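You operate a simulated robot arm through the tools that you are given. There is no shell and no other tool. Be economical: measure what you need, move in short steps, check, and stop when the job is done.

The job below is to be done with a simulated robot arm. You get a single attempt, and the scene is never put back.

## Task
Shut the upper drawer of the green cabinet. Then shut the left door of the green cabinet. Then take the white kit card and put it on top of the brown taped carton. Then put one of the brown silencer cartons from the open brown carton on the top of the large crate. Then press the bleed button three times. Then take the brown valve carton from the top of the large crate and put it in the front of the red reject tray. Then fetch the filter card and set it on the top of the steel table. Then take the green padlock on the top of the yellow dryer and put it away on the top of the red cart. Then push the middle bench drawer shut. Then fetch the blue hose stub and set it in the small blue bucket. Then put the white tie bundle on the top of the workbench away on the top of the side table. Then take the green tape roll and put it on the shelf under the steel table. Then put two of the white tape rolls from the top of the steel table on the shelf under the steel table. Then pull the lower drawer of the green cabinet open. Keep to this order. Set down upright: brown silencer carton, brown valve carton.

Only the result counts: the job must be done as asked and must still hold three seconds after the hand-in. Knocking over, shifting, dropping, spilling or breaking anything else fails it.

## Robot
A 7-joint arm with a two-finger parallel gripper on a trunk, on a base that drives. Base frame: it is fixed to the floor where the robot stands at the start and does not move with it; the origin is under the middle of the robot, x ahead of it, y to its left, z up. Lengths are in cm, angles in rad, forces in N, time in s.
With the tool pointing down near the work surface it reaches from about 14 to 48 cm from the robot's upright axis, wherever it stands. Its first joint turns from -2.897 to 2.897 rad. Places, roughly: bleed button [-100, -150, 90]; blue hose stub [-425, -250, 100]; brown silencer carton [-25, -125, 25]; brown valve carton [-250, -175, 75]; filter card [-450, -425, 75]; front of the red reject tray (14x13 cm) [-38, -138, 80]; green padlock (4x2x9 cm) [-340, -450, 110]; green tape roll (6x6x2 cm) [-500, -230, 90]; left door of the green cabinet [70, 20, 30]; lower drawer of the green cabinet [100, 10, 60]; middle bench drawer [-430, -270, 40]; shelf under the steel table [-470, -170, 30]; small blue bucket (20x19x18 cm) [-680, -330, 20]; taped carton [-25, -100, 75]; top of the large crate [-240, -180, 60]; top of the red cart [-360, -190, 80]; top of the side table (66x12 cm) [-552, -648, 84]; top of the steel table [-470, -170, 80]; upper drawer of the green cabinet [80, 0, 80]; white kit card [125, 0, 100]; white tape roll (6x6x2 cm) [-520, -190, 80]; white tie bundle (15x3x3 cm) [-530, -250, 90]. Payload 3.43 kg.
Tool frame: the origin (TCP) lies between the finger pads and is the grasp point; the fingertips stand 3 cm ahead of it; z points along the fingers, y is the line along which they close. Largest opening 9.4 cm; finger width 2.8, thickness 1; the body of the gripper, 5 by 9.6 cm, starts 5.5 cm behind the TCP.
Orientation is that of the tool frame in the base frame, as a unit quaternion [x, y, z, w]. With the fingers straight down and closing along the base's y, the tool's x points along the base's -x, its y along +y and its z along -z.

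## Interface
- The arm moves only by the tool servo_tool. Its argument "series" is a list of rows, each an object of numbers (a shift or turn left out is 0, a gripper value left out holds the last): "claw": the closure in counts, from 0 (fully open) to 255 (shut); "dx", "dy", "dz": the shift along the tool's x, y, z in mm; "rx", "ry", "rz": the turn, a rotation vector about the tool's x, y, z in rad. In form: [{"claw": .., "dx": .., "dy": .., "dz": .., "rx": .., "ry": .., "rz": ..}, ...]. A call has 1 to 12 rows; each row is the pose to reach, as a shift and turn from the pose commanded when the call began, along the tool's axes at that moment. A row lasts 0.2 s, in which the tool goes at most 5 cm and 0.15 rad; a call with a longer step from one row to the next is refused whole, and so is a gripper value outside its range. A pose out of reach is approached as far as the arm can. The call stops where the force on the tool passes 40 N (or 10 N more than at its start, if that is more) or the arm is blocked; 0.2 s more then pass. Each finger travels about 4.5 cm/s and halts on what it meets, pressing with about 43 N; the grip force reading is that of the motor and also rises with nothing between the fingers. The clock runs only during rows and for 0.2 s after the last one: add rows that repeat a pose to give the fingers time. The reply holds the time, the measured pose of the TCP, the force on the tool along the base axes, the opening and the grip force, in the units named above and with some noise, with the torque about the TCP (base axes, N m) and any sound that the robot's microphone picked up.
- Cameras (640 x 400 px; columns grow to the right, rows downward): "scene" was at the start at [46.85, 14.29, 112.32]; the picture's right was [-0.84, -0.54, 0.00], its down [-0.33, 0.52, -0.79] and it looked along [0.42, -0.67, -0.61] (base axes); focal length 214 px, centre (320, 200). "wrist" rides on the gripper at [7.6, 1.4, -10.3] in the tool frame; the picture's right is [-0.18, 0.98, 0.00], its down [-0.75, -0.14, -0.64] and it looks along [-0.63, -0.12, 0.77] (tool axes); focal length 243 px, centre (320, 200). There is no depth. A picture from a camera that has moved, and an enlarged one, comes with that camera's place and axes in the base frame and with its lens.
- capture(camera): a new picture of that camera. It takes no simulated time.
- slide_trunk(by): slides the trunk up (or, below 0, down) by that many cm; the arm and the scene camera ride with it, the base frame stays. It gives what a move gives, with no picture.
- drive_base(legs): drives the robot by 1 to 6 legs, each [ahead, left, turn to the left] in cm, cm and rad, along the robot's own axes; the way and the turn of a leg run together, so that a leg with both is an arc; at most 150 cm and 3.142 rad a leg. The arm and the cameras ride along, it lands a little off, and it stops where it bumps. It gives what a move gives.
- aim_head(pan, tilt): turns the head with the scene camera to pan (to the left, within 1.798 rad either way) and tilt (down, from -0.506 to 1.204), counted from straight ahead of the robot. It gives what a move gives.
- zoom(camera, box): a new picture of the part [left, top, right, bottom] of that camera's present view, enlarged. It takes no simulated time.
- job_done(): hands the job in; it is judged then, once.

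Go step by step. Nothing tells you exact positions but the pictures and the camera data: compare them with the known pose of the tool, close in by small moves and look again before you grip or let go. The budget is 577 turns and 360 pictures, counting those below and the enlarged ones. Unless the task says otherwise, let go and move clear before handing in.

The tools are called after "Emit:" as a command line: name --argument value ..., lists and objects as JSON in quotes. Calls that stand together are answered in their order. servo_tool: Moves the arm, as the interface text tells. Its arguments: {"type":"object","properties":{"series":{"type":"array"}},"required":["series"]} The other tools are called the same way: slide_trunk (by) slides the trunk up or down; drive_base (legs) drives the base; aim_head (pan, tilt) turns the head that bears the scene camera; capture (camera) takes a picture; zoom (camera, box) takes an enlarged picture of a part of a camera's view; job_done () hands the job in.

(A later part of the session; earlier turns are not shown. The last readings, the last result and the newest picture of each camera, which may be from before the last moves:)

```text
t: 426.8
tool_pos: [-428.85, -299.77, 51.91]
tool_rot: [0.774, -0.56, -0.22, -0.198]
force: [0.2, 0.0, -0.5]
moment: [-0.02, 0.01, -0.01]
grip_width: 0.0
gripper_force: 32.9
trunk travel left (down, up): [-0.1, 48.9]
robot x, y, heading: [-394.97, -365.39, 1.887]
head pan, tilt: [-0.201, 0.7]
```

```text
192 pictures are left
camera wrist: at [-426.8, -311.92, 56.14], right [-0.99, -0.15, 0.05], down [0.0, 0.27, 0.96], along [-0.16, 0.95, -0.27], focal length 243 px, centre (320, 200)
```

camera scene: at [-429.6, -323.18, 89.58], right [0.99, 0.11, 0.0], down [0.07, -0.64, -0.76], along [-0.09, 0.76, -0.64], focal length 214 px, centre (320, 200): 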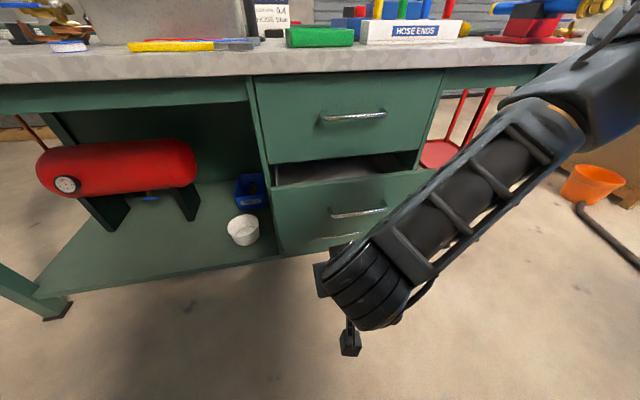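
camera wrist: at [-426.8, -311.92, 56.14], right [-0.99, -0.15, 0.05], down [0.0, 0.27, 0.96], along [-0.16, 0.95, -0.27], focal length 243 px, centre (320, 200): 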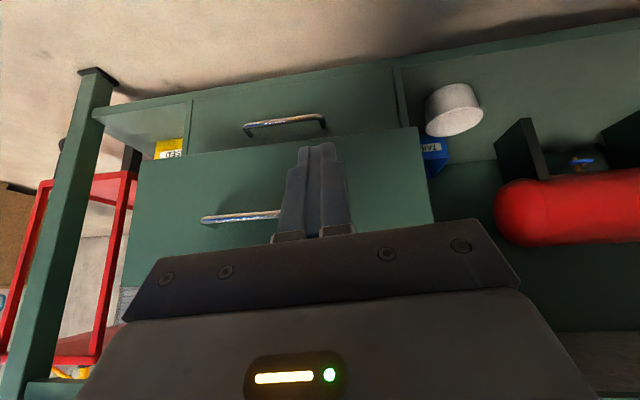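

Emit:
servo_tool --series '[{"dy": 40}, {"dy": 42, "dx": -33, "dz": 22}, {"dy": 43, "dx": -66, "dz": 45}, {"dy": 44, "dx": -99, "dz": 67}, {"dy": 45, "dx": -132, "dz": 90}, {"dy": 45, "dx": -157, "dz": 107}, {"dy": 45, "dx": -182, "dz": 124}, {"dy": 46, "dx": -207, "dz": 141}]'

Emit:
capture --camera "scene"

```text
t: 428.6
tool_pos: [-440.6, -277.35, 51.56]
tool_rot: [0.774, -0.56, -0.22, -0.198]
force: [-1.0, -0.6, -0.5]
moment: [-0.01, 0.01, -0.01]
grip_width: 0.01
gripper_force: 32.9
trunk travel left (down, up): [-0.1, 48.9]
robot x, y, heading: [-395.18, -365.18, 1.881]
head pan, tilt: [-0.201, 0.7]
```

```text
191 pictures are left
camera scene: at [-429.59, -323.17, 89.58], right [0.99, 0.11, 0.0], down [0.07, -0.64, -0.76], along [-0.09, 0.76, -0.64], focal length 214 px, centre (320, 200)
```

scene: 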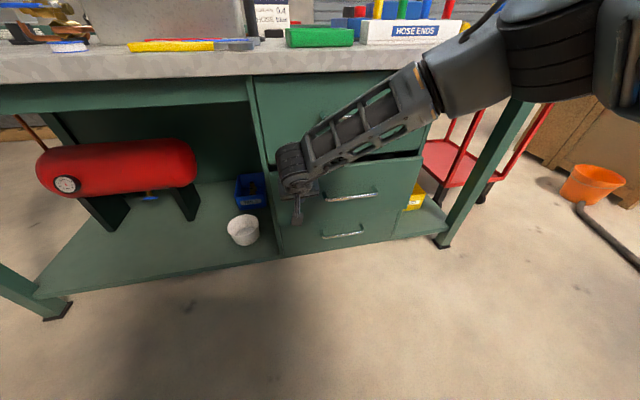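

Emit:
servo_tool --series '[{"dx": -20, "dz": 13}, {"dx": -40, "dz": 27}, {"dx": -60, "dz": 41}, {"dx": -80, "dz": 54}, {"dx": -100, "dz": 68}, {"dx": -120, "dz": 81}]'

Emit:
zoom --camera "scene" --box '[220, 60, 460, 270]'

```text
t: 429.3
tool_pos: [-442.09, -273.21, 51.19]
tool_rot: [0.776, -0.559, -0.217, -0.194]
force: [1.1, -3.9, 1.9]
moment: [-0.04, 0.0, 0.03]
grip_width: 0.0
gripper_force: 33.1
trunk travel left (down, up): [-0.1, 48.9]
robot x, y, heading: [-395.05, -365.21, 1.882]
head pan, tilt: [-0.201, 0.7]
stopped in row 3: the force on the tool passed its limit at 79 N (the readings are from after the stop); the commanded pose is now the measured one
```

```text
1.90 times, centred on (340, 165) of scene
camera zoom: at [-429.6, -323.2, 89.58], right [0.99, 0.11, 0.0], down [0.07, -0.64, -0.76], along [-0.09, 0.76, -0.64], focal length 408 px, centre (282, 267)
```

zoom: 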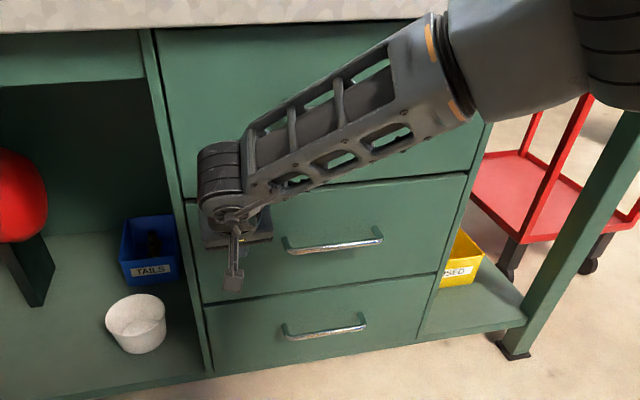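

The middle drawer is shut. Next the blue hose stub in the "HOSE ENDS" rack on the bench: retract, raise, and look.

Emit:
servo_tool --series '[{"dx": 40, "dz": -27}, {"dx": 80, "dz": -54}, {"dx": 120, "dz": -81}, {"dx": 160, "dz": -108}, {"dx": 200, "dz": -135}, {"dx": 200, "dz": -135}]'

Emit:
servo_tool --series '[{"ry": 0.12}, {"ry": 0.24}, {"ry": 0.36}, {"ry": 0.48}, {"ry": 0.6}, {"ry": 0.6, "claw": 0}]'

Emit:
slide_trunk --by 40

Emit:
servo_tool --series '[{"dz": -45}, {"dz": -90}, {"dz": -135}, {"dz": -180}, {"dz": -220}, {"dz": -260}, {"dz": -260}]'

Emit:
capture --camera "scene"

Emit:
capture --camera "wrist"

```text
t: 430.7
tool_pos: [-434.79, -296.02, 51.29]
tool_rot: [0.775, -0.56, -0.217, -0.194]
force: [0.2, 0.0, 1.0]
moment: [0.01, 0.0, 0.0]
grip_width: 0.01
gripper_force: 33.4
trunk travel left (down, up): [-0.1, 48.9]
robot x, y, heading: [-395.39, -364.71, 1.887]
head pan, tilt: [-0.201, 0.7]
```

```text
t: 432.1
tool_pos: [-434.92, -296.22, 51.38]
tool_rot: [0.805, -0.592, 0.021, -0.02]
force: [0.6, 0.3, 1.3]
moment: [-0.03, -0.01, -0.02]
grip_width: 3.23
gripper_force: 0.0
trunk travel left (down, up): [-0.1, 48.9]
robot x, y, heading: [-395.43, -365.43, 1.884]
head pan, tilt: [-0.201, 0.7]
```

```text
t: 435.9
tool_pos: [-434.89, -296.14, 91.27]
tool_rot: [0.805, -0.592, 0.023, -0.021]
force: [0.2, -0.1, -0.7]
moment: [0.01, -0.01, 0.01]
grip_width: 9.42
gripper_force: 0.1
trunk travel left (down, up): [-40.1, 8.9]
robot x, y, heading: [-395.21, -365.17, 1.886]
head pan, tilt: [-0.201, 0.7]
```

```text
t: 437.5
tool_pos: [-436.54, -296.33, 117.26]
tool_rot: [0.805, -0.593, 0.022, -0.02]
force: [-0.2, 0.6, 0.1]
moment: [-0.04, 0.0, 0.01]
grip_width: 9.42
gripper_force: 0.0
trunk travel left (down, up): [-40.1, 8.9]
robot x, y, heading: [-395.07, -365.5, 1.883]
head pan, tilt: [-0.201, 0.7]
```

```text
189 pictures are left
camera scene: at [-429.6, -323.18, 129.58], right [0.99, 0.11, 0.0], down [0.07, -0.64, -0.76], along [-0.09, 0.76, -0.64], focal length 214 px, centre (320, 200)
```

scene: 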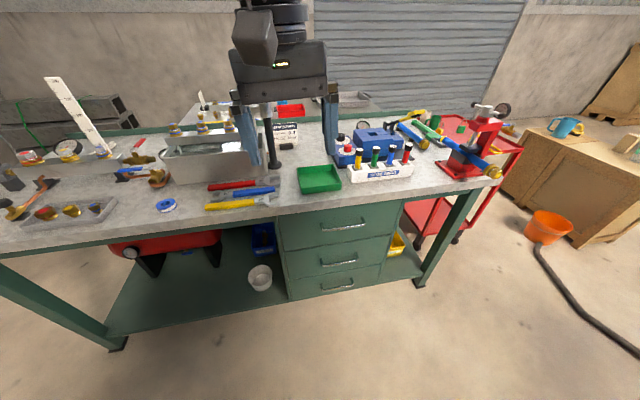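

```text
188 pictures are left
camera wrist: at [-436.22, -304.21, 127.69], right [-0.99, -0.12, -0.06], down [-0.13, 0.76, 0.64], along [-0.03, 0.64, -0.77], focal length 243 px, centre (320, 200)
```

wrist: 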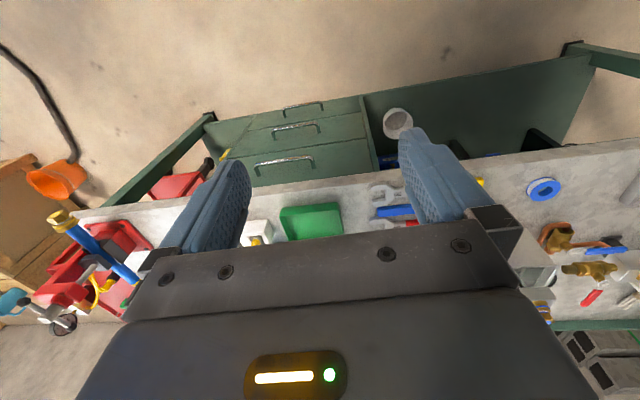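

Emit:
zoom --camera "scene" --box '[320, 120, 440, 200]'

```text
5.00 times, centred on (380, 160) of scene
camera zoom: at [-429.6, -323.18, 129.58], right [0.99, 0.11, 0.0], down [0.07, -0.64, -0.76], along [-0.09, 0.76, -0.64], focal length 1072 px, centre (20, 400)
```

zoom: 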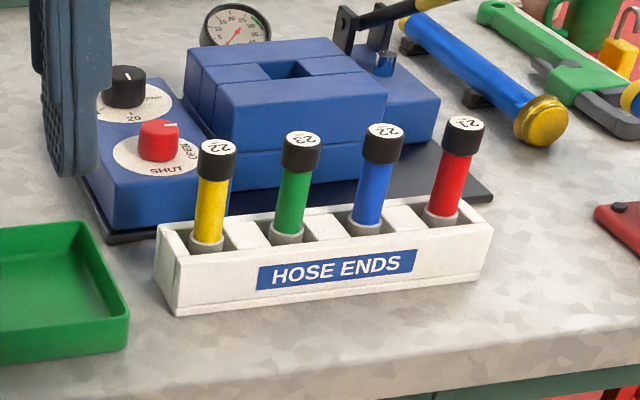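

The blue stub's cap is at about (-412.4,-249.6,95). I move closer and rotate the hand so the fingers close across the row.

Emit:
drive_base --legs '[[25, -12, 0]]'

Emit:
slide_trunk --by 8

Emit:
servo_tool --series '[{"claw": 115, "rz": 0.14}, {"rz": 0.28}, {"rz": 0.42}, {"rz": 0.56}, {"rz": 0.7}, {"rz": 0.84}, {"rz": 0.98}, {"rz": 1.12}, {"rz": 1.26}, {"rz": 1.4}, {"rz": 1.54}, {"rz": 1.54}]'

Emit:
capture --camera "scene"

Emit:
capture --camera "wrist"

```text
t: 439.5
tool_pos: [-432.95, -268.99, 117.27]
tool_rot: [0.805, -0.592, 0.022, -0.02]
force: [-0.5, -0.4, -0.2]
moment: [-0.02, -0.01, 0.0]
grip_width: 9.38
gripper_force: 0.1
trunk travel left (down, up): [-40.1, 8.9]
robot x, y, heading: [-391.28, -337.42, 1.884]
head pan, tilt: [-0.201, 0.7]
```

```text
t: 440.6
tool_pos: [-432.88, -269.0, 125.32]
tool_rot: [0.805, -0.592, 0.023, -0.02]
force: [0.7, 0.0, 0.1]
moment: [-0.01, 0.02, 0.01]
grip_width: 9.38
gripper_force: 0.1
trunk travel left (down, up): [-48.1, 0.9]
robot x, y, heading: [-391.83, -337.71, 1.893]
head pan, tilt: [-0.201, 0.7]
```

```text
t: 443.2
tool_pos: [-432.79, -268.94, 125.26]
tool_rot: [-0.165, 0.986, -0.003, 0.029]
force: [-0.5, 1.0, -0.7]
moment: [-0.02, 0.03, 0.0]
grip_width: 5.17
gripper_force: 0.0
trunk travel left (down, up): [-48.1, 0.9]
robot x, y, heading: [-391.34, -337.8, 1.888]
head pan, tilt: [-0.201, 0.7]
```

```text
186 pictures are left
camera scene: at [-425.99, -295.73, 137.58], right [0.99, 0.11, 0.0], down [0.07, -0.64, -0.76], along [-0.09, 0.76, -0.64], focal length 214 px, centre (320, 200)
```

scene: 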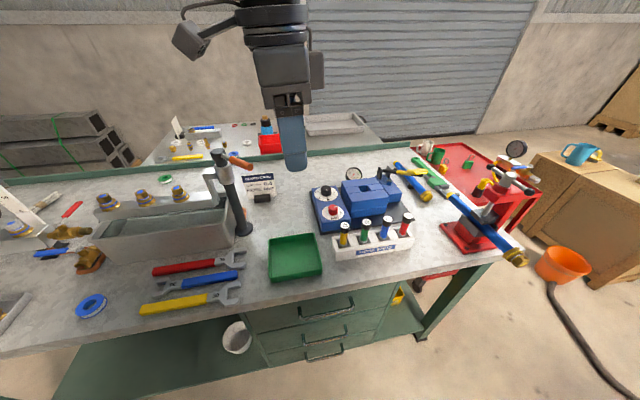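

```text
185 pictures are left
camera wrist: at [-441.17, -270.21, 135.2], right [-0.15, 0.99, 0.0], down [0.72, 0.11, 0.69], along [0.68, 0.1, -0.73], focal length 243 px, centre (320, 200)
```

wrist: 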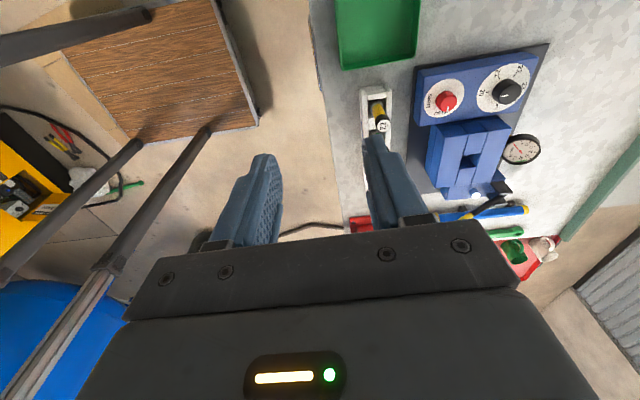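

Emit:
servo_tool --series '[{"dx": -45, "dy": 16}, {"dx": -90, "dy": 32}, {"dx": -135, "dy": 48}, {"dx": -180, "dy": 65}, {"dx": -236, "dy": 85}, {"dx": -236, "dy": 85, "dz": 40}, {"dx": -236, "dy": 85, "dz": 80}, {"dx": -236, "dy": 85, "dz": 110}, {"dx": -236, "dy": 85, "dz": 110}]'

Emit:
capture --camera "wrist"

Emit:
zoom --camera "scene" --box '[300, 120, 460, 280]'

```text
refused: row 5 steps farther than a row can; nothing moved
```

```text
184 pictures are left
camera wrist: at [-441.17, -270.21, 135.2], right [-0.15, 0.99, 0.0], down [0.72, 0.11, 0.69], along [0.68, 0.1, -0.73], focal length 243 px, centre (320, 200)
```

wrist: 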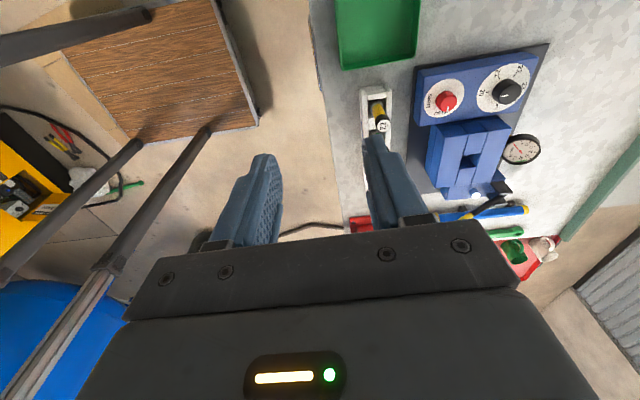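

```text
2.50 times, centred on (380, 200) of scene
camera zoom: at [-425.99, -295.73, 137.58], right [0.99, 0.11, 0.0], down [0.07, -0.64, -0.76], along [-0.09, 0.76, -0.64], focal length 536 px, centre (170, 200)
```

zoom: 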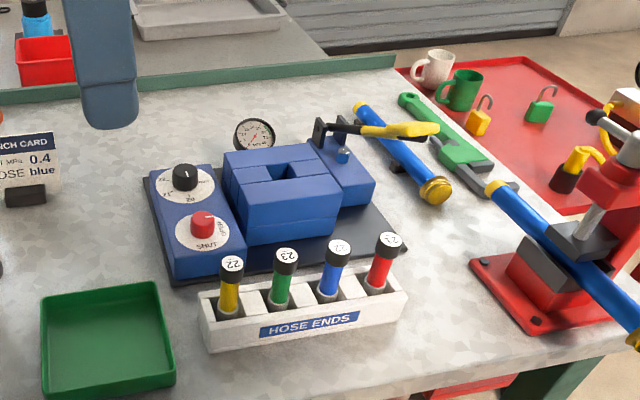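

Emit:
servo_tool --series '[{"dx": -45, "dy": 16}, {"dx": -90, "dy": 32}, {"dx": -135, "dy": 48}, {"dx": -180, "dy": 65}, {"dx": -210, "dy": 75}, {"dx": -236, "dy": 85}, {"dx": -236, "dy": 85, "dz": 40}, {"dx": -236, "dy": 85, "dz": 80}, {"dx": -236, "dy": 85, "dz": 110}, {"dx": -236, "dy": 85, "dz": 110}]'

Emit:
capture --camera "wrist"

Emit:
zoom --camera "scene" --box '[300, 120, 460, 280]'

```text
t: 445.4
tool_pos: [-412.71, -253.12, 115.44]
tool_rot: [-0.165, 0.986, -0.002, 0.03]
force: [0.4, 0.1, -0.1]
moment: [-0.05, 0.03, 0.01]
grip_width: 5.17
gripper_force: 0.0
trunk travel left (down, up): [-48.1, 0.9]
robot x, y, heading: [-391.03, -337.56, 1.887]
head pan, tilt: [-0.201, 0.7]
```

```text
182 pictures are left
camera wrist: at [-420.99, -254.26, 125.38], right [-0.15, 0.99, 0.0], down [0.72, 0.11, 0.69], along [0.68, 0.1, -0.73], focal length 243 px, centre (320, 200)
```

wrist: 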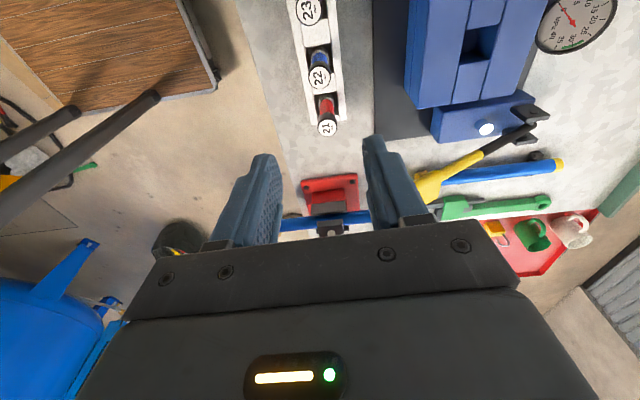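

```text
2.50 times, centred on (380, 200) of scene
camera zoom: at [-425.98, -295.72, 137.58], right [0.99, 0.11, 0.0], down [0.07, -0.64, -0.76], along [-0.09, 0.76, -0.64], focal length 536 px, centre (170, 200)
```

zoom: 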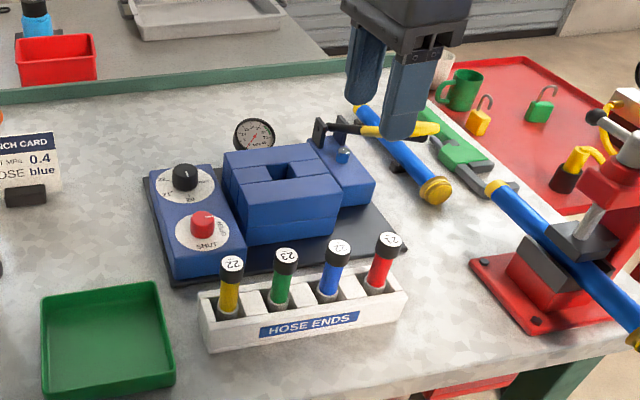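

The hand is directly above the blue stub. Descend in two stages.

Emit:
servo_tool --series '[{"dz": 40}, {"dz": 80}, {"dz": 120}, {"dz": 150}, {"dz": 150}]'

Emit:
capture --camera "wrist"

Emit:
zoom --camera "scene" --box '[300, 120, 460, 280]'

```text
t: 446.6
tool_pos: [-411.83, -253.18, 100.54]
tool_rot: [-0.166, 0.986, -0.002, 0.029]
force: [-0.6, 0.0, -1.2]
moment: [-0.01, 0.01, -0.02]
grip_width: 5.15
gripper_force: 0.1
trunk travel left (down, up): [-48.1, 0.9]
robot x, y, heading: [-391.52, -337.91, 1.888]
head pan, tilt: [-0.201, 0.7]
```

```text
180 pictures are left
camera wrist: at [-420.09, -254.39, 110.5], right [-0.15, 0.99, 0.0], down [0.72, 0.11, 0.69], along [0.68, 0.1, -0.73], focal length 243 px, centre (320, 200)
```

wrist: 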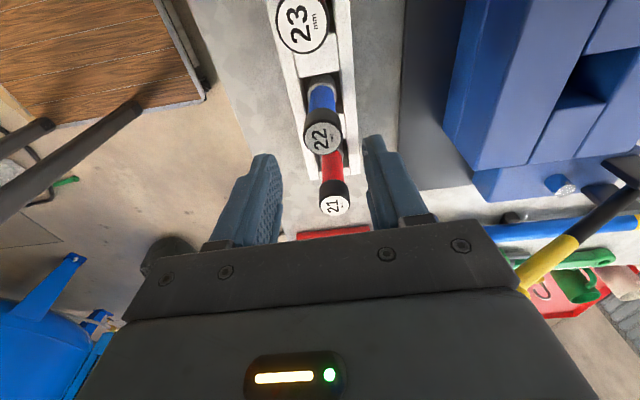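

```text
2.50 times, centred on (380, 200) of scene
camera zoom: at [-425.99, -295.73, 137.58], right [0.99, 0.11, 0.0], down [0.07, -0.64, -0.76], along [-0.09, 0.76, -0.64], focal length 536 px, centre (170, 200)
```

zoom: 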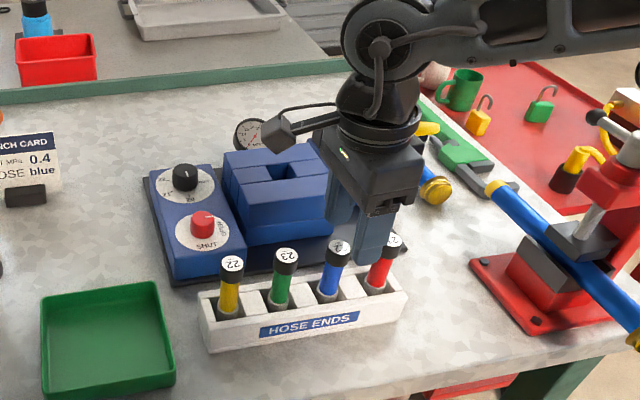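

Emit:
servo_tool --series '[{"dx": 10}, {"dx": 12, "dz": 35}, {"dx": 14, "dz": 70}, {"dx": 14, "dz": 82}, {"dx": 14, "dz": 82}]'

Emit:
capture --camera "wrist"

Emit:
zoom --camera "scene" --box '[300, 120, 460, 280]'

```text
t: 447.8
tool_pos: [-412.79, -253.5, 92.65]
tool_rot: [-0.166, 0.986, 0.0, 0.03]
force: [0.8, -3.5, 36.1]
moment: [0.68, 0.71, -0.01]
grip_width: 4.92
gripper_force: 0.0
trunk travel left (down, up): [-48.1, 0.9]
robot x, y, heading: [-391.35, -338.03, 1.886]
head pan, tilt: [-0.201, 0.7]
```

```text
178 pictures are left
camera wrist: at [-420.92, -254.68, 102.51], right [-0.15, 0.99, 0.0], down [0.72, 0.11, 0.69], along [0.68, 0.1, -0.73], focal length 243 px, centre (320, 200)
```

wrist: 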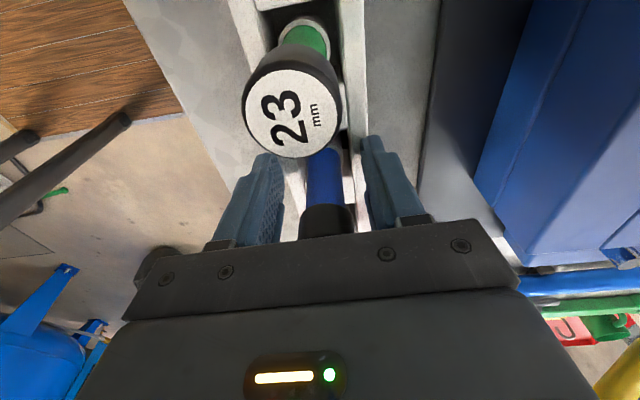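

```text
2.50 times, centred on (380, 200) of scene
camera zoom: at [-425.96, -295.85, 137.69], right [0.99, 0.11, 0.0], down [0.07, -0.64, -0.77], along [-0.09, 0.76, -0.64], focal length 536 px, centre (170, 200)
```

zoom: 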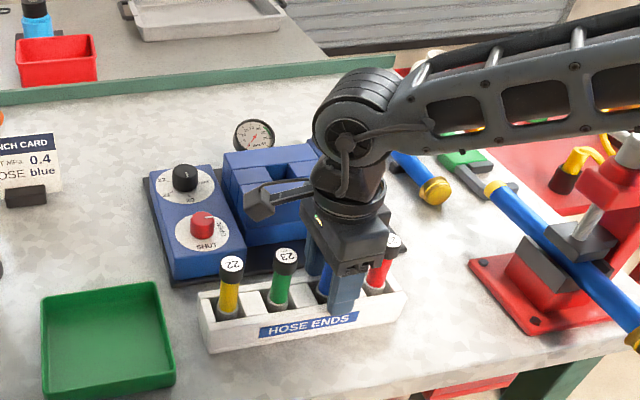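

Fingertips touch the rack's rim; raise a centimetre and close on the blue stub.

Emit:
servo_tool --series '[{"dz": -8}, {"dz": -10}, {"dz": -10, "claw": 255}, {"dz": -10}, {"dz": -10}, {"dz": -10}, {"dz": -10}]'

Emit:
servo_tool --series '[{"dz": -25}, {"dz": -50}, {"dz": -80}, {"dz": -120}, {"dz": -160}, {"dz": -200}, {"dz": -240}, {"dz": -280}, {"dz": -300}, {"dz": -300}]'

Emit:
capture --camera "scene"

Emit:
capture --camera "wrist"

```text
t: 449.4
tool_pos: [-412.8, -253.49, 93.3]
tool_rot: [-0.165, 0.986, -0.002, 0.029]
force: [0.5, -0.2, 0.4]
moment: [-0.02, 0.0, 0.0]
grip_width: 2.6
gripper_force: 42.6
trunk travel left (down, up): [-48.1, 0.9]
robot x, y, heading: [-391.51, -337.72, 1.885]
head pan, tilt: [-0.201, 0.7]
```

```text
t: 451.6
tool_pos: [-414.53, -253.61, 123.29]
tool_rot: [-0.166, 0.986, -0.002, 0.029]
force: [-0.2, 0.4, -0.1]
moment: [0.01, 0.03, 0.02]
grip_width: 2.6
gripper_force: 42.7
trunk travel left (down, up): [-48.1, 0.9]
robot x, y, heading: [-391.54, -337.74, 1.888]
head pan, tilt: [-0.201, 0.7]
```

```text
176 pictures are left
camera scene: at [-425.99, -295.74, 137.58], right [0.99, 0.11, 0.0], down [0.07, -0.64, -0.76], along [-0.09, 0.76, -0.64], focal length 214 px, centre (320, 200)
```

scene: 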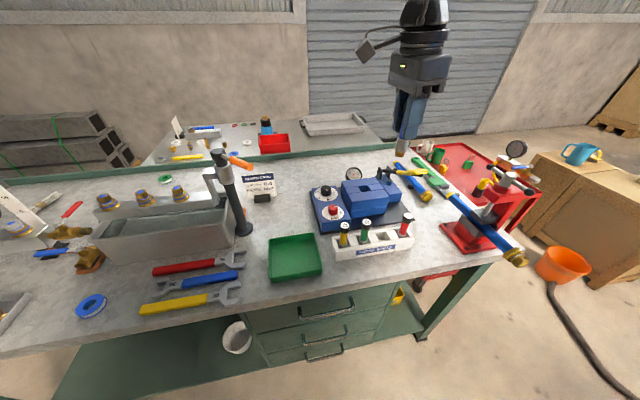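

```text
175 pictures are left
camera wrist: at [-422.7, -254.91, 133.12], right [-0.15, 0.99, 0.0], down [0.72, 0.11, 0.69], along [0.68, 0.1, -0.73], focal length 243 px, centre (320, 200)
```

wrist: 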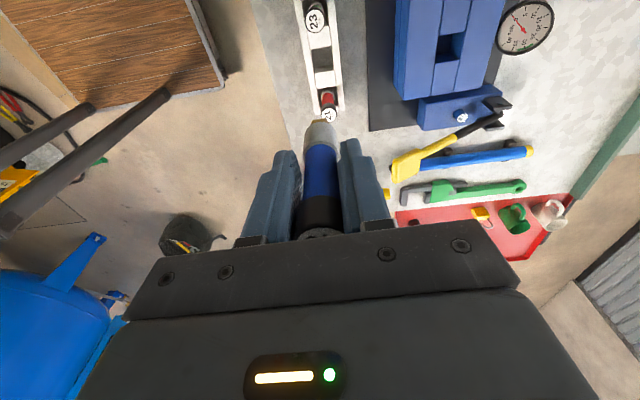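

I have the blue stub. I fold the arm and reorient, then drive around to the valve bench where the small blue bucket stands.

Emit:
servo_tool --series '[{"dy": -45}, {"dy": -90}, {"dy": -135}, {"dy": -180}, {"dy": -225}, {"dy": -260}, {"dy": -260}]'

Emit:
servo_tool --series '[{"rz": -0.14}, {"rz": -0.28}, {"rz": -0.42}, {"rz": -0.56}, {"rz": -0.7}, {"rz": -0.84}, {"rz": -0.98}, {"rz": -1.12}, {"rz": -1.26}, {"rz": -1.4}, {"rz": -1.54}, {"rz": -1.54}]'

Emit:
drive_base --legs '[[20, 0, 0], [0, 120, 0], [0, 56, 0], [0, 0, 1.57]]'

Emit:
aim_head --pan -0.5 --tilt 0.6

Emit:
capture --camera "scene"

```text
t: 453.2
tool_pos: [-406.19, -278.01, 123.69]
tool_rot: [-0.166, 0.986, -0.002, 0.03]
force: [-0.9, 1.1, -1.2]
moment: [0.0, -0.01, 0.0]
grip_width: 2.6
gripper_force: 42.9
trunk travel left (down, up): [-48.1, 0.9]
robot x, y, heading: [-391.41, -337.92, 1.887]
head pan, tilt: [-0.201, 0.7]
```

```text
t: 455.8
tool_pos: [-405.95, -278.14, 123.52]
tool_rot: [0.806, -0.592, 0.022, -0.019]
force: [0.2, 0.6, -1.1]
moment: [-0.01, 0.0, -0.01]
grip_width: 2.57
gripper_force: 43.3
trunk travel left (down, up): [-48.1, 0.9]
robot x, y, heading: [-391.36, -337.74, 1.887]
head pan, tilt: [-0.201, 0.7]
```

```text
t: 469.7
tool_pos: [-624.79, -385.84, 123.56]
tool_rot: [0.99, 0.136, 0.002, -0.03]
force: [-0.6, 0.3, -0.5]
moment: [0.0, -0.02, -0.02]
grip_width: 2.54
gripper_force: 43.0
trunk travel left (down, up): [-48.1, 0.9]
robot x, y, heading: [-564.55, -373.01, -2.853]
head pan, tilt: [-0.201, 0.7]
```

```text
t: 470.5
tool_pos: [-624.91, -385.82, 123.56]
tool_rot: [0.99, 0.136, 0.002, -0.029]
force: [0.8, 0.3, -1.6]
moment: [0.01, 0.01, -0.03]
grip_width: 2.54
gripper_force: 42.8
trunk travel left (down, up): [-48.1, 0.9]
robot x, y, heading: [-564.43, -373.25, -2.861]
head pan, tilt: [-0.499, 0.6]
```

```text
174 pictures are left
camera scene: at [-608.02, -403.59, 138.44], right [0.21, 0.98, 0.0], down [0.55, -0.12, -0.82], along [-0.81, 0.17, -0.57], focal length 214 px, centre (320, 200)
```

scene: 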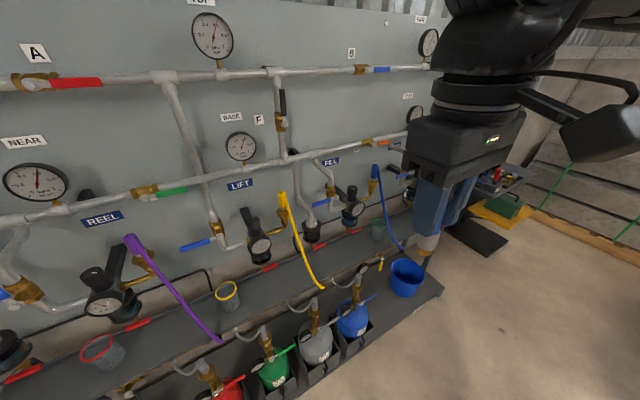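

Emit:
drive_base --legs '[[0, -68, 0.035]]'

Emit:
aim_head --pan -0.35 --tilt 0.9

Emit:
capture --camera "scene"

```text
t: 474.3
tool_pos: [-644.71, -322.29, 123.53]
tool_rot: [0.988, 0.151, 0.0, -0.029]
force: [0.3, -1.0, -0.7]
moment: [-0.02, 0.03, 0.04]
grip_width: 2.56
gripper_force: 43.1
trunk travel left (down, up): [-48.1, 0.9]
robot x, y, heading: [-585.28, -307.79, -2.828]
head pan, tilt: [-0.499, 0.6]
```

```text
t: 475.1
tool_pos: [-644.67, -322.21, 123.52]
tool_rot: [0.988, 0.151, 0.001, -0.03]
force: [-0.8, 0.1, -1.4]
moment: [0.01, -0.02, -0.05]
grip_width: 2.52
gripper_force: 43.2
trunk travel left (down, up): [-48.1, 0.9]
robot x, y, heading: [-584.95, -307.65, -2.825]
head pan, tilt: [-0.351, 0.901]
```

```text
173 pictures are left
camera scene: at [-626.26, -340.78, 135.97], right [0.04, 1.0, 0.0], down [0.78, -0.03, -0.62], along [-0.62, 0.02, -0.78], focal length 214 px, centre (320, 200)
```

scene: 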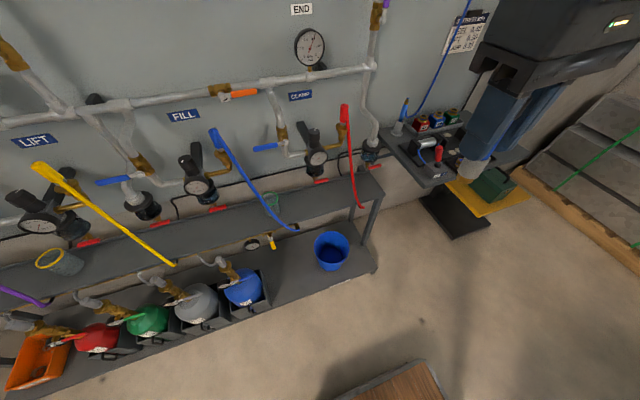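

The bucket's rim centre is at about (-680.5,-332.3,27), partly under a shelf and near valve handles. I lower the trunk and come in from the front with the hand tilted.

Emit:
slide_trunk --by -40

Emit:
slide_trunk --by -8

Emit:
servo_tool --series '[{"dx": -15, "dz": 30, "ry": -0.14}, {"dx": -30, "dz": 65, "ry": -0.28}, {"dx": -45, "dz": 100, "ry": -0.42}, {"dx": -60, "dz": 140, "ry": -0.56}, {"dx": -75, "dz": 180, "ry": -0.7}, {"dx": -80, "dz": 225, "ry": -0.7}, {"dx": -80, "dz": 270, "ry": -0.7}, {"dx": -80, "dz": 315, "ry": -0.7}, {"dx": -80, "dz": 315, "ry": -0.7}]'

Emit:
capture --camera "scene"

Emit:
capture --camera "wrist"

```text
t: 478.9
tool_pos: [-644.66, -322.3, 83.62]
tool_rot: [0.988, 0.151, 0.002, -0.029]
force: [0.7, -0.1, -0.6]
moment: [0.03, 0.03, -0.01]
grip_width: 2.52
gripper_force: 43.2
trunk travel left (down, up): [-8.1, 40.9]
robot x, y, heading: [-584.75, -307.88, -2.825]
head pan, tilt: [-0.351, 0.901]
```

```text
t: 480.1
tool_pos: [-644.8, -322.26, 75.66]
tool_rot: [0.988, 0.15, 0.002, -0.029]
force: [0.1, 0.0, -0.9]
moment: [0.04, 0.02, 0.0]
grip_width: 2.53
gripper_force: 42.8
trunk travel left (down, up): [-0.1, 48.9]
robot x, y, heading: [-585.55, -307.55, -2.825]
head pan, tilt: [-0.351, 0.901]
```

```text
t: 482.1
tool_pos: [-655.8, -319.72, 50.33]
tool_rot: [0.928, 0.152, -0.338, 0.024]
force: [-0.6, 0.1, -0.8]
moment: [0.0, -0.01, 0.0]
grip_width: 2.53
gripper_force: 42.9
out of reach, approached as far as the arm can: row 2, 3, 4, 6, 7, 8, 9
trunk travel left (down, up): [-0.1, 48.9]
robot x, y, heading: [-584.92, -307.65, -2.826]
head pan, tilt: [-0.351, 0.901]
```

```text
172 pictures are left
camera scene: at [-626.24, -340.8, 87.97], right [0.03, 1.0, 0.0], down [0.78, -0.03, -0.62], along [-0.62, 0.02, -0.78], focal length 214 px, centre (320, 200)
```

scene: 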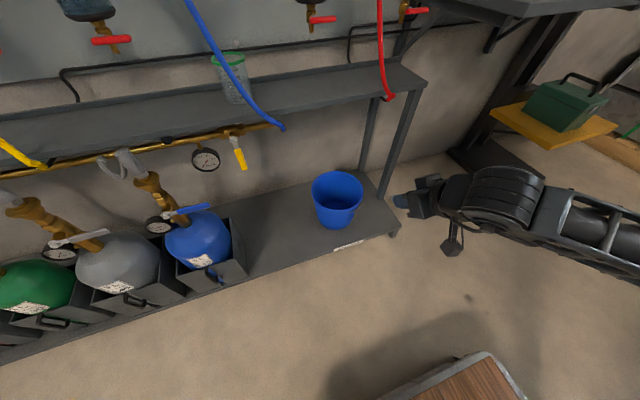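

```text
171 pictures are left
camera wrist: at [-643.44, -317.56, 53.38], right [0.16, -0.99, 0.06], down [-0.19, 0.03, 0.98], along [-0.97, -0.17, -0.18], focal length 243 px, centre (320, 200)
```

wrist: 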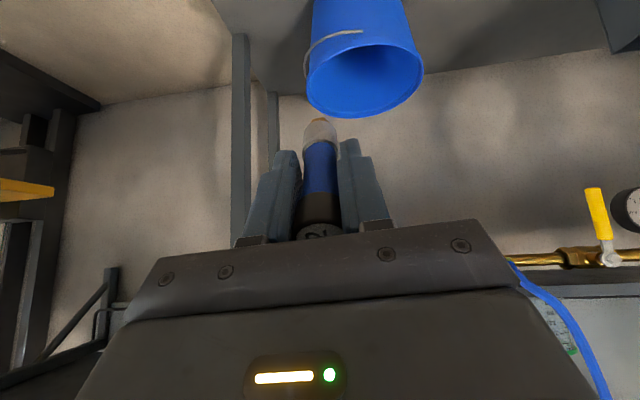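

Emit:
servo_tool --series '[{"dx": -11, "dy": 7, "dz": 41}, {"dx": -22, "dy": 14, "dz": 82}, {"dx": -33, "dy": 21, "dz": 123}, {"dx": -44, "dy": 28, "dz": 164}, {"dx": -55, "dy": 35, "dz": 205}, {"dx": -66, "dy": 42, "dz": 245}, {"dx": -76, "dy": 49, "dz": 283}, {"dx": -76, "dy": 49, "dz": 283}]'

Emit:
capture --camera "scene"

Emit:
capture --camera "wrist"

```text
t: 483.9
tool_pos: [-677.1, -330.8, 33.07]
tool_rot: [0.929, 0.151, -0.338, 0.024]
force: [0.0, 0.9, -1.2]
moment: [0.02, -0.01, -0.02]
grip_width: 2.51
gripper_force: 43.0
out of reach, approached as far as the arm can: row 1, 2, 3, 4
trunk travel left (down, up): [-0.1, 48.9]
robot x, y, heading: [-585.29, -307.64, -2.826]
head pan, tilt: [-0.351, 0.901]
```

```text
170 pictures are left
camera scene: at [-626.25, -340.79, 87.96], right [0.03, 1.0, 0.0], down [0.78, -0.03, -0.62], along [-0.62, 0.02, -0.78], focal length 214 px, centre (320, 200)
```

scene: 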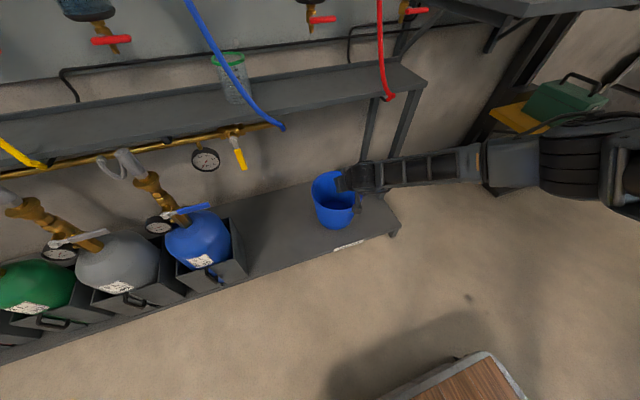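

```text
169 pictures are left
camera wrist: at [-664.8, -328.66, 36.08], right [0.16, -0.99, 0.06], down [-0.19, 0.03, 0.98], along [-0.97, -0.17, -0.18], focal length 243 px, centre (320, 200)
```

wrist: 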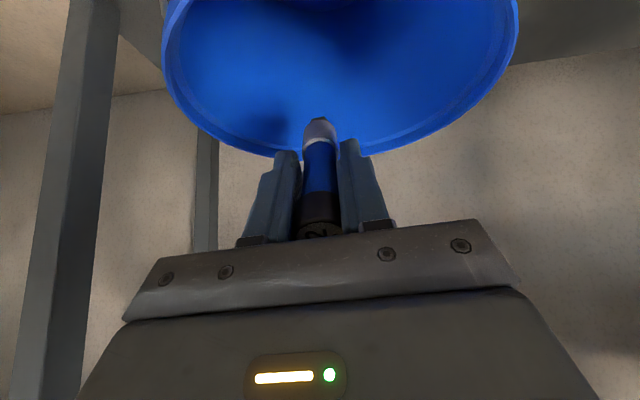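

Stub is over the bucket opening. A bit further in and down, then release.

Emit:
servo_tool --series '[{"dx": 2, "dy": 2, "dz": 25}, {"dx": 2, "dy": 3, "dz": 48}, {"dx": 2, "dy": 3, "dz": 48}, {"dx": 2, "dy": 3, "dz": 48, "claw": 200}, {"dx": 2, "dy": 3, "dz": 48, "claw": 140}, {"dx": 2, "dy": 3, "dz": 48, "claw": 80}, {"dx": 2, "dy": 3, "dz": 48, "claw": 80}]'

Emit:
capture --camera "wrist"

Emit:
zoom --camera "scene" --box '[270, 130, 430, 260]'

```text
t: 485.5
tool_pos: [-679.83, -331.59, 29.18]
tool_rot: [0.928, 0.152, -0.338, 0.025]
force: [-1.0, -0.5, 0.5]
moment: [-0.01, 0.0, 0.01]
grip_width: 6.45
gripper_force: 0.1
trunk travel left (down, up): [-0.1, 48.9]
robot x, y, heading: [-585.3, -307.26, -2.827]
head pan, tilt: [-0.351, 0.901]
```

```text
168 pictures are left
camera wrist: at [-667.43, -329.45, 32.3], right [0.16, -0.99, 0.06], down [-0.19, 0.03, 0.98], along [-0.97, -0.17, -0.18], focal length 243 px, centre (320, 200)
```

wrist: 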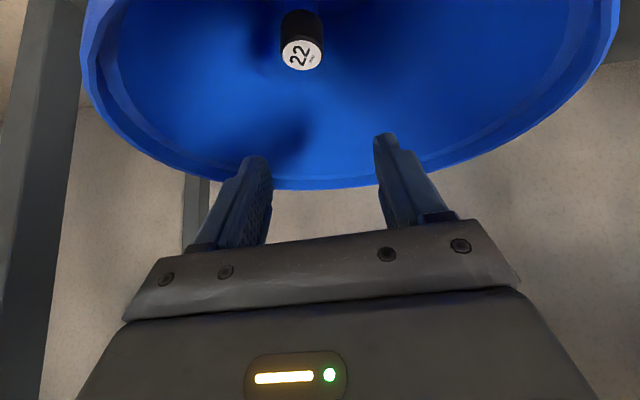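

```text
3.08 times, centred on (350, 195) of scene
camera zoom: at [-626.25, -340.78, 87.96], right [0.03, 1.0, 0.0], down [0.78, -0.03, -0.62], along [-0.62, 0.02, -0.78], focal length 660 px, centre (228, 215)
```

zoom: 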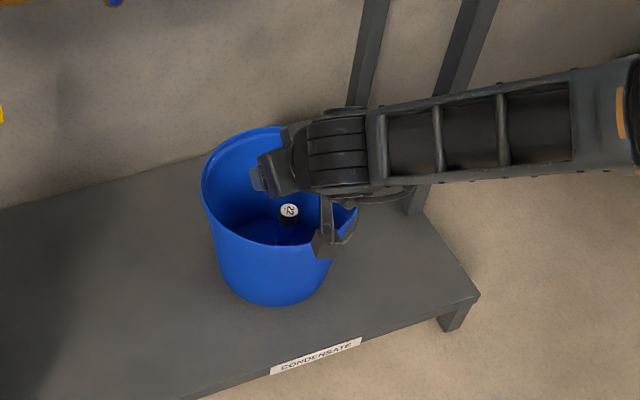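

The stub is in the bucket. Retreat the hand the way it came, straighten and raise.

Emit:
servo_tool --series '[{"dz": -45}, {"dz": -90}, {"dz": -135}, {"dz": -180}, {"dz": -225}, {"dz": -270}, {"dz": -300}, {"dz": -300}]'

Emit:
servo_tool --series '[{"ry": 0.14, "dx": 15}, {"ry": 0.28, "dx": 30}, {"ry": 0.42, "dx": 45}, {"ry": 0.56, "dx": 60}, {"ry": 0.7, "dx": 70}, {"ry": 0.7, "dx": 70}]'

Emit:
slide_trunk --by 40

Emit:
slide_trunk --by 8

Emit:
zoom --camera "scene" --box '[220, 150, 440, 310]'

```text
t: 487.3
tool_pos: [-661.56, -327.19, 52.2]
tool_rot: [0.929, 0.152, -0.337, 0.024]
force: [0.6, -0.1, 0.0]
moment: [0.03, -0.02, 0.02]
grip_width: 6.43
gripper_force: 0.0
trunk travel left (down, up): [-0.1, 48.9]
robot x, y, heading: [-585.43, -307.57, -2.824]
head pan, tilt: [-0.351, 0.901]
```

```text
t: 488.7
tool_pos: [-656.28, -325.34, 47.81]
tool_rot: [0.988, 0.152, 0.001, -0.029]
force: [-0.7, 0.7, -0.3]
moment: [-0.03, 0.02, -0.03]
grip_width: 6.44
gripper_force: 0.1
trunk travel left (down, up): [-0.1, 48.9]
robot x, y, heading: [-585.17, -307.5, -2.831]
head pan, tilt: [-0.351, 0.901]
```

```text
t: 492.5
tool_pos: [-656.24, -325.38, 87.82]
tool_rot: [0.988, 0.15, 0.002, -0.03]
force: [-0.4, -0.6, 0.7]
moment: [-0.02, -0.01, 0.01]
grip_width: 6.48
gripper_force: 0.1
trunk travel left (down, up): [-40.1, 8.9]
robot x, y, heading: [-585.37, -307.71, -2.825]
head pan, tilt: [-0.351, 0.901]
```

```text
t: 493.7
tool_pos: [-656.41, -325.25, 95.72]
tool_rot: [0.988, 0.151, 0.002, -0.029]
force: [0.1, -0.6, 0.4]
moment: [-0.02, 0.02, -0.03]
grip_width: 6.44
gripper_force: 0.0
trunk travel left (down, up): [-48.1, 0.9]
robot x, y, heading: [-585.5, -307.65, -2.825]
head pan, tilt: [-0.351, 0.901]
```

```text
2.50 times, centred on (330, 230) of scene
camera zoom: at [-626.25, -340.78, 135.96], right [0.03, 1.0, 0.0], down [0.78, -0.03, -0.62], along [-0.62, 0.02, -0.78], focal length 536 px, centre (295, 125)
```

zoom: 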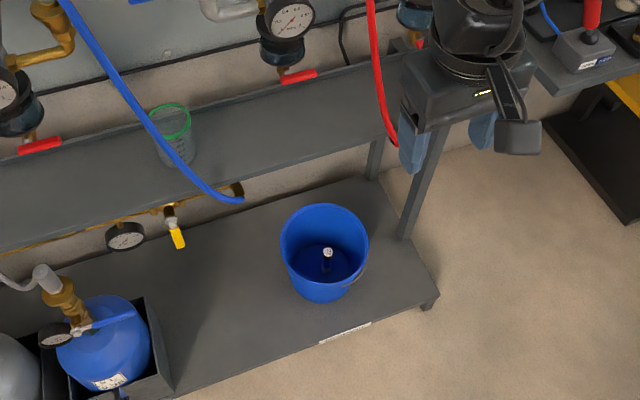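

Next, the white tie bundle at the workbench's end, about (-532,-250). I raise the arm and turn to face the workbench end.

Emit:
servo_tool --series '[{"dz": -40, "dx": 20}, {"dz": -80, "dx": 40}, {"dz": -120, "dx": 60}, {"dz": -160, "dx": 80}, {"dz": -200, "dx": 100}, {"dz": -240, "dx": 120}, {"dz": -280, "dx": 130}, {"dz": -280, "dx": 130}]'

Emit:
drive_base --legs '[[0, 0, 3.14], [0, 28, 0]]'

Emit:
aim_head --pan -0.2 --tilt 0.9

Emit:
capture --camera "scene"

Emit:
capture --camera "wrist"

```text
t: 495.5
tool_pos: [-643.28, -325.13, 123.82]
tool_rot: [0.983, 0.181, 0.004, -0.029]
force: [0.0, -0.3, 1.4]
moment: [-0.06, 0.0, -0.01]
grip_width: 6.47
gripper_force: 0.0
trunk travel left (down, up): [-48.1, 0.9]
robot x, y, heading: [-585.29, -307.83, -2.823]
head pan, tilt: [-0.351, 0.901]
```

```text
t: 497.9
tool_pos: [-630.85, -348.63, 123.61]
tool_rot: [0.923, 0.384, -0.001, -0.026]
force: [0.4, -0.9, 0.0]
moment: [0.01, 0.0, -0.03]
grip_width: 6.43
gripper_force: 0.0
trunk travel left (down, up): [-48.1, 0.9]
robot x, y, heading: [-585.18, -308.68, -2.397]
head pan, tilt: [-0.351, 0.901]
stopped in leg 1: the robot was blocked; the commanded pose is now the measured one
```

```text
t: 498.6
tool_pos: [-630.71, -348.7, 123.67]
tool_rot: [0.923, 0.385, -0.002, -0.026]
force: [0.0, 0.7, -0.1]
moment: [-0.02, 0.0, 0.01]
grip_width: 6.45
gripper_force: 0.0
trunk travel left (down, up): [-48.1, 0.9]
robot x, y, heading: [-585.23, -308.21, -2.399]
head pan, tilt: [-0.201, 0.901]
```

```text
165 pictures are left
camera scene: at [-608.28, -356.86, 135.96], right [-0.52, 0.86, 0.0], down [0.67, 0.4, -0.62], along [-0.53, -0.32, -0.78], focal length 214 px, centre (320, 200)
```

scene: 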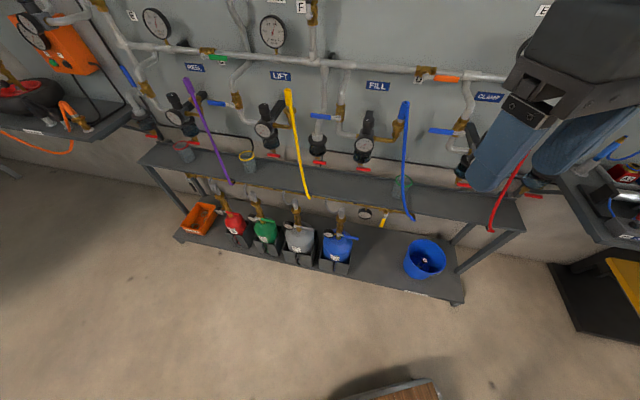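

```text
164 pictures are left
camera wrist: at [-624.18, -344.75, 134.1], right [0.57, -0.82, -0.05], down [-0.62, -0.47, 0.63], along [-0.54, -0.33, -0.77], focal length 243 px, centre (320, 200)
```

wrist: 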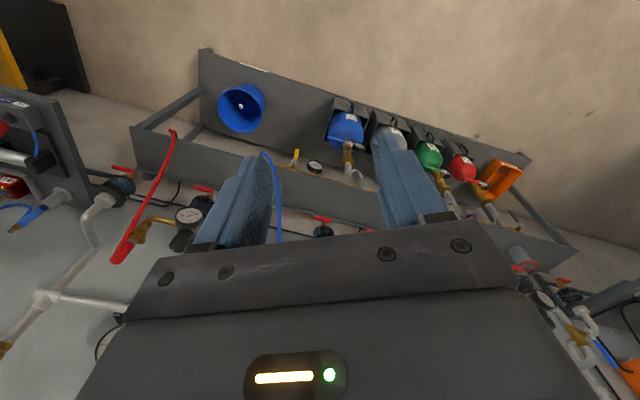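

The rear corner touched the workbench end. I move away from it toward the aisle's middle and then turn.

Emit:
drive_base --legs '[[18, -9, 0], [0, 0, 1.2]]'

```text
t: 503.2
tool_pos: [-582.73, -370.78, 123.76]
tool_rot: [0.535, 0.844, -0.016, -0.021]
force: [0.8, -0.3, -0.2]
moment: [-0.01, 0.02, 0.01]
grip_width: 6.45
gripper_force: 0.1
trunk travel left (down, up): [-48.1, 0.9]
robot x, y, heading: [-604.95, -314.27, -1.178]
head pan, tilt: [-0.201, 0.901]
```

Emit:
drive_base --legs '[[0, 0, 1.49], [0, 30, 0], [10, 0, 0]]'

Emit:
capture --camera "scene"

Emit:
capture --camera "wrist"

```text
t: 509.7
tool_pos: [-546.62, -265.52, 123.7]
tool_rot: [-0.178, 0.984, -0.026, -0.004]
force: [0.0, -0.3, 0.0]
moment: [0.01, -0.03, -0.02]
grip_width: 6.43
gripper_force: 0.1
trunk travel left (down, up): [-48.1, 0.9]
robot x, y, heading: [-604.53, -283.39, 0.307]
head pan, tilt: [-0.201, 0.901]
```

```text
163 pictures are left
camera scene: at [-563.7, -248.53, 135.98], right [0.11, -0.99, 0.0], down [-0.78, -0.09, -0.62], along [0.62, 0.07, -0.78], focal length 214 px, centre (320, 200)
```

scene: 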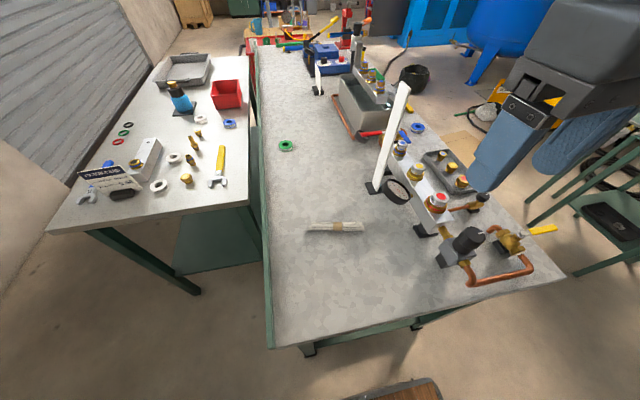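

```text
162 pictures are left
camera wrist: at [-554.25, -266.38, 134.12], right [-0.17, 0.98, -0.05], down [0.76, 0.17, 0.63], along [0.63, 0.07, -0.77], focal length 243 px, centre (320, 200)
```

wrist: 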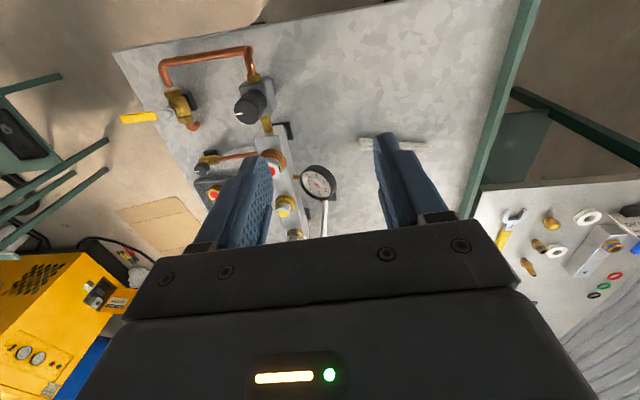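

The tie bundle lies along y at about (-533,-249.2). I rotate the hand to close across it and go above.

Emit:
servo_tool --series '[{"dx": -18, "dy": 10, "rz": -0.13}, {"dx": -37, "dy": 21, "rz": -0.26}, {"dx": -55, "dy": 31, "rz": -0.39}, {"dx": -74, "dy": 42, "rz": -0.52}, {"dx": -92, "dy": 52, "rz": -0.65}, {"dx": -110, "dy": 63, "rz": -0.78}, {"dx": -129, "dy": 73, "rz": -0.91}, {"dx": -147, "dy": 84, "rz": -1.04}, {"dx": -166, "dy": 94, "rz": -1.17}, {"dx": -184, "dy": 105, "rz": -1.29}, {"dx": -184, "dy": 105, "rz": -1.29}]'

Emit:
capture --camera "wrist"

```text
t: 512.1
tool_pos: [-539.53, -246.94, 122.1]
tool_rot: [0.733, -0.68, 0.017, 0.017]
force: [-0.7, -2.3, 1.5]
moment: [0.19, -0.01, 0.0]
grip_width: 6.42
gripper_force: 0.0
out of reach, approached as far as the arm can: row 9, 10, 11
trunk travel left (down, up): [-48.1, 0.9]
robot x, y, heading: [-604.75, -282.62, 0.311]
head pan, tilt: [-0.201, 0.901]
```

```text
161 pictures are left
camera wrist: at [-540.27, -254.2, 132.77], right [-0.99, 0.11, -0.01], down [0.08, 0.79, 0.6], along [0.07, 0.6, -0.8], focal length 243 px, centre (320, 200)
```

wrist: 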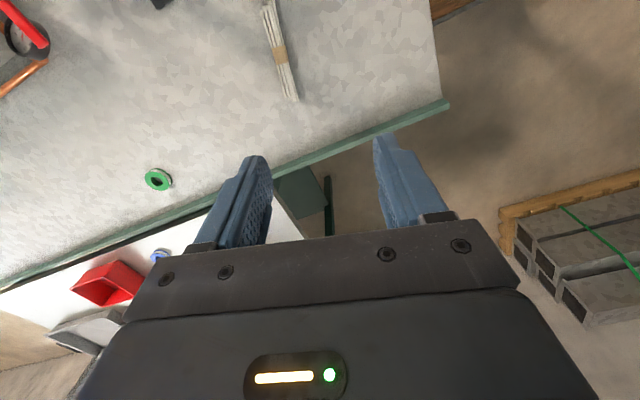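

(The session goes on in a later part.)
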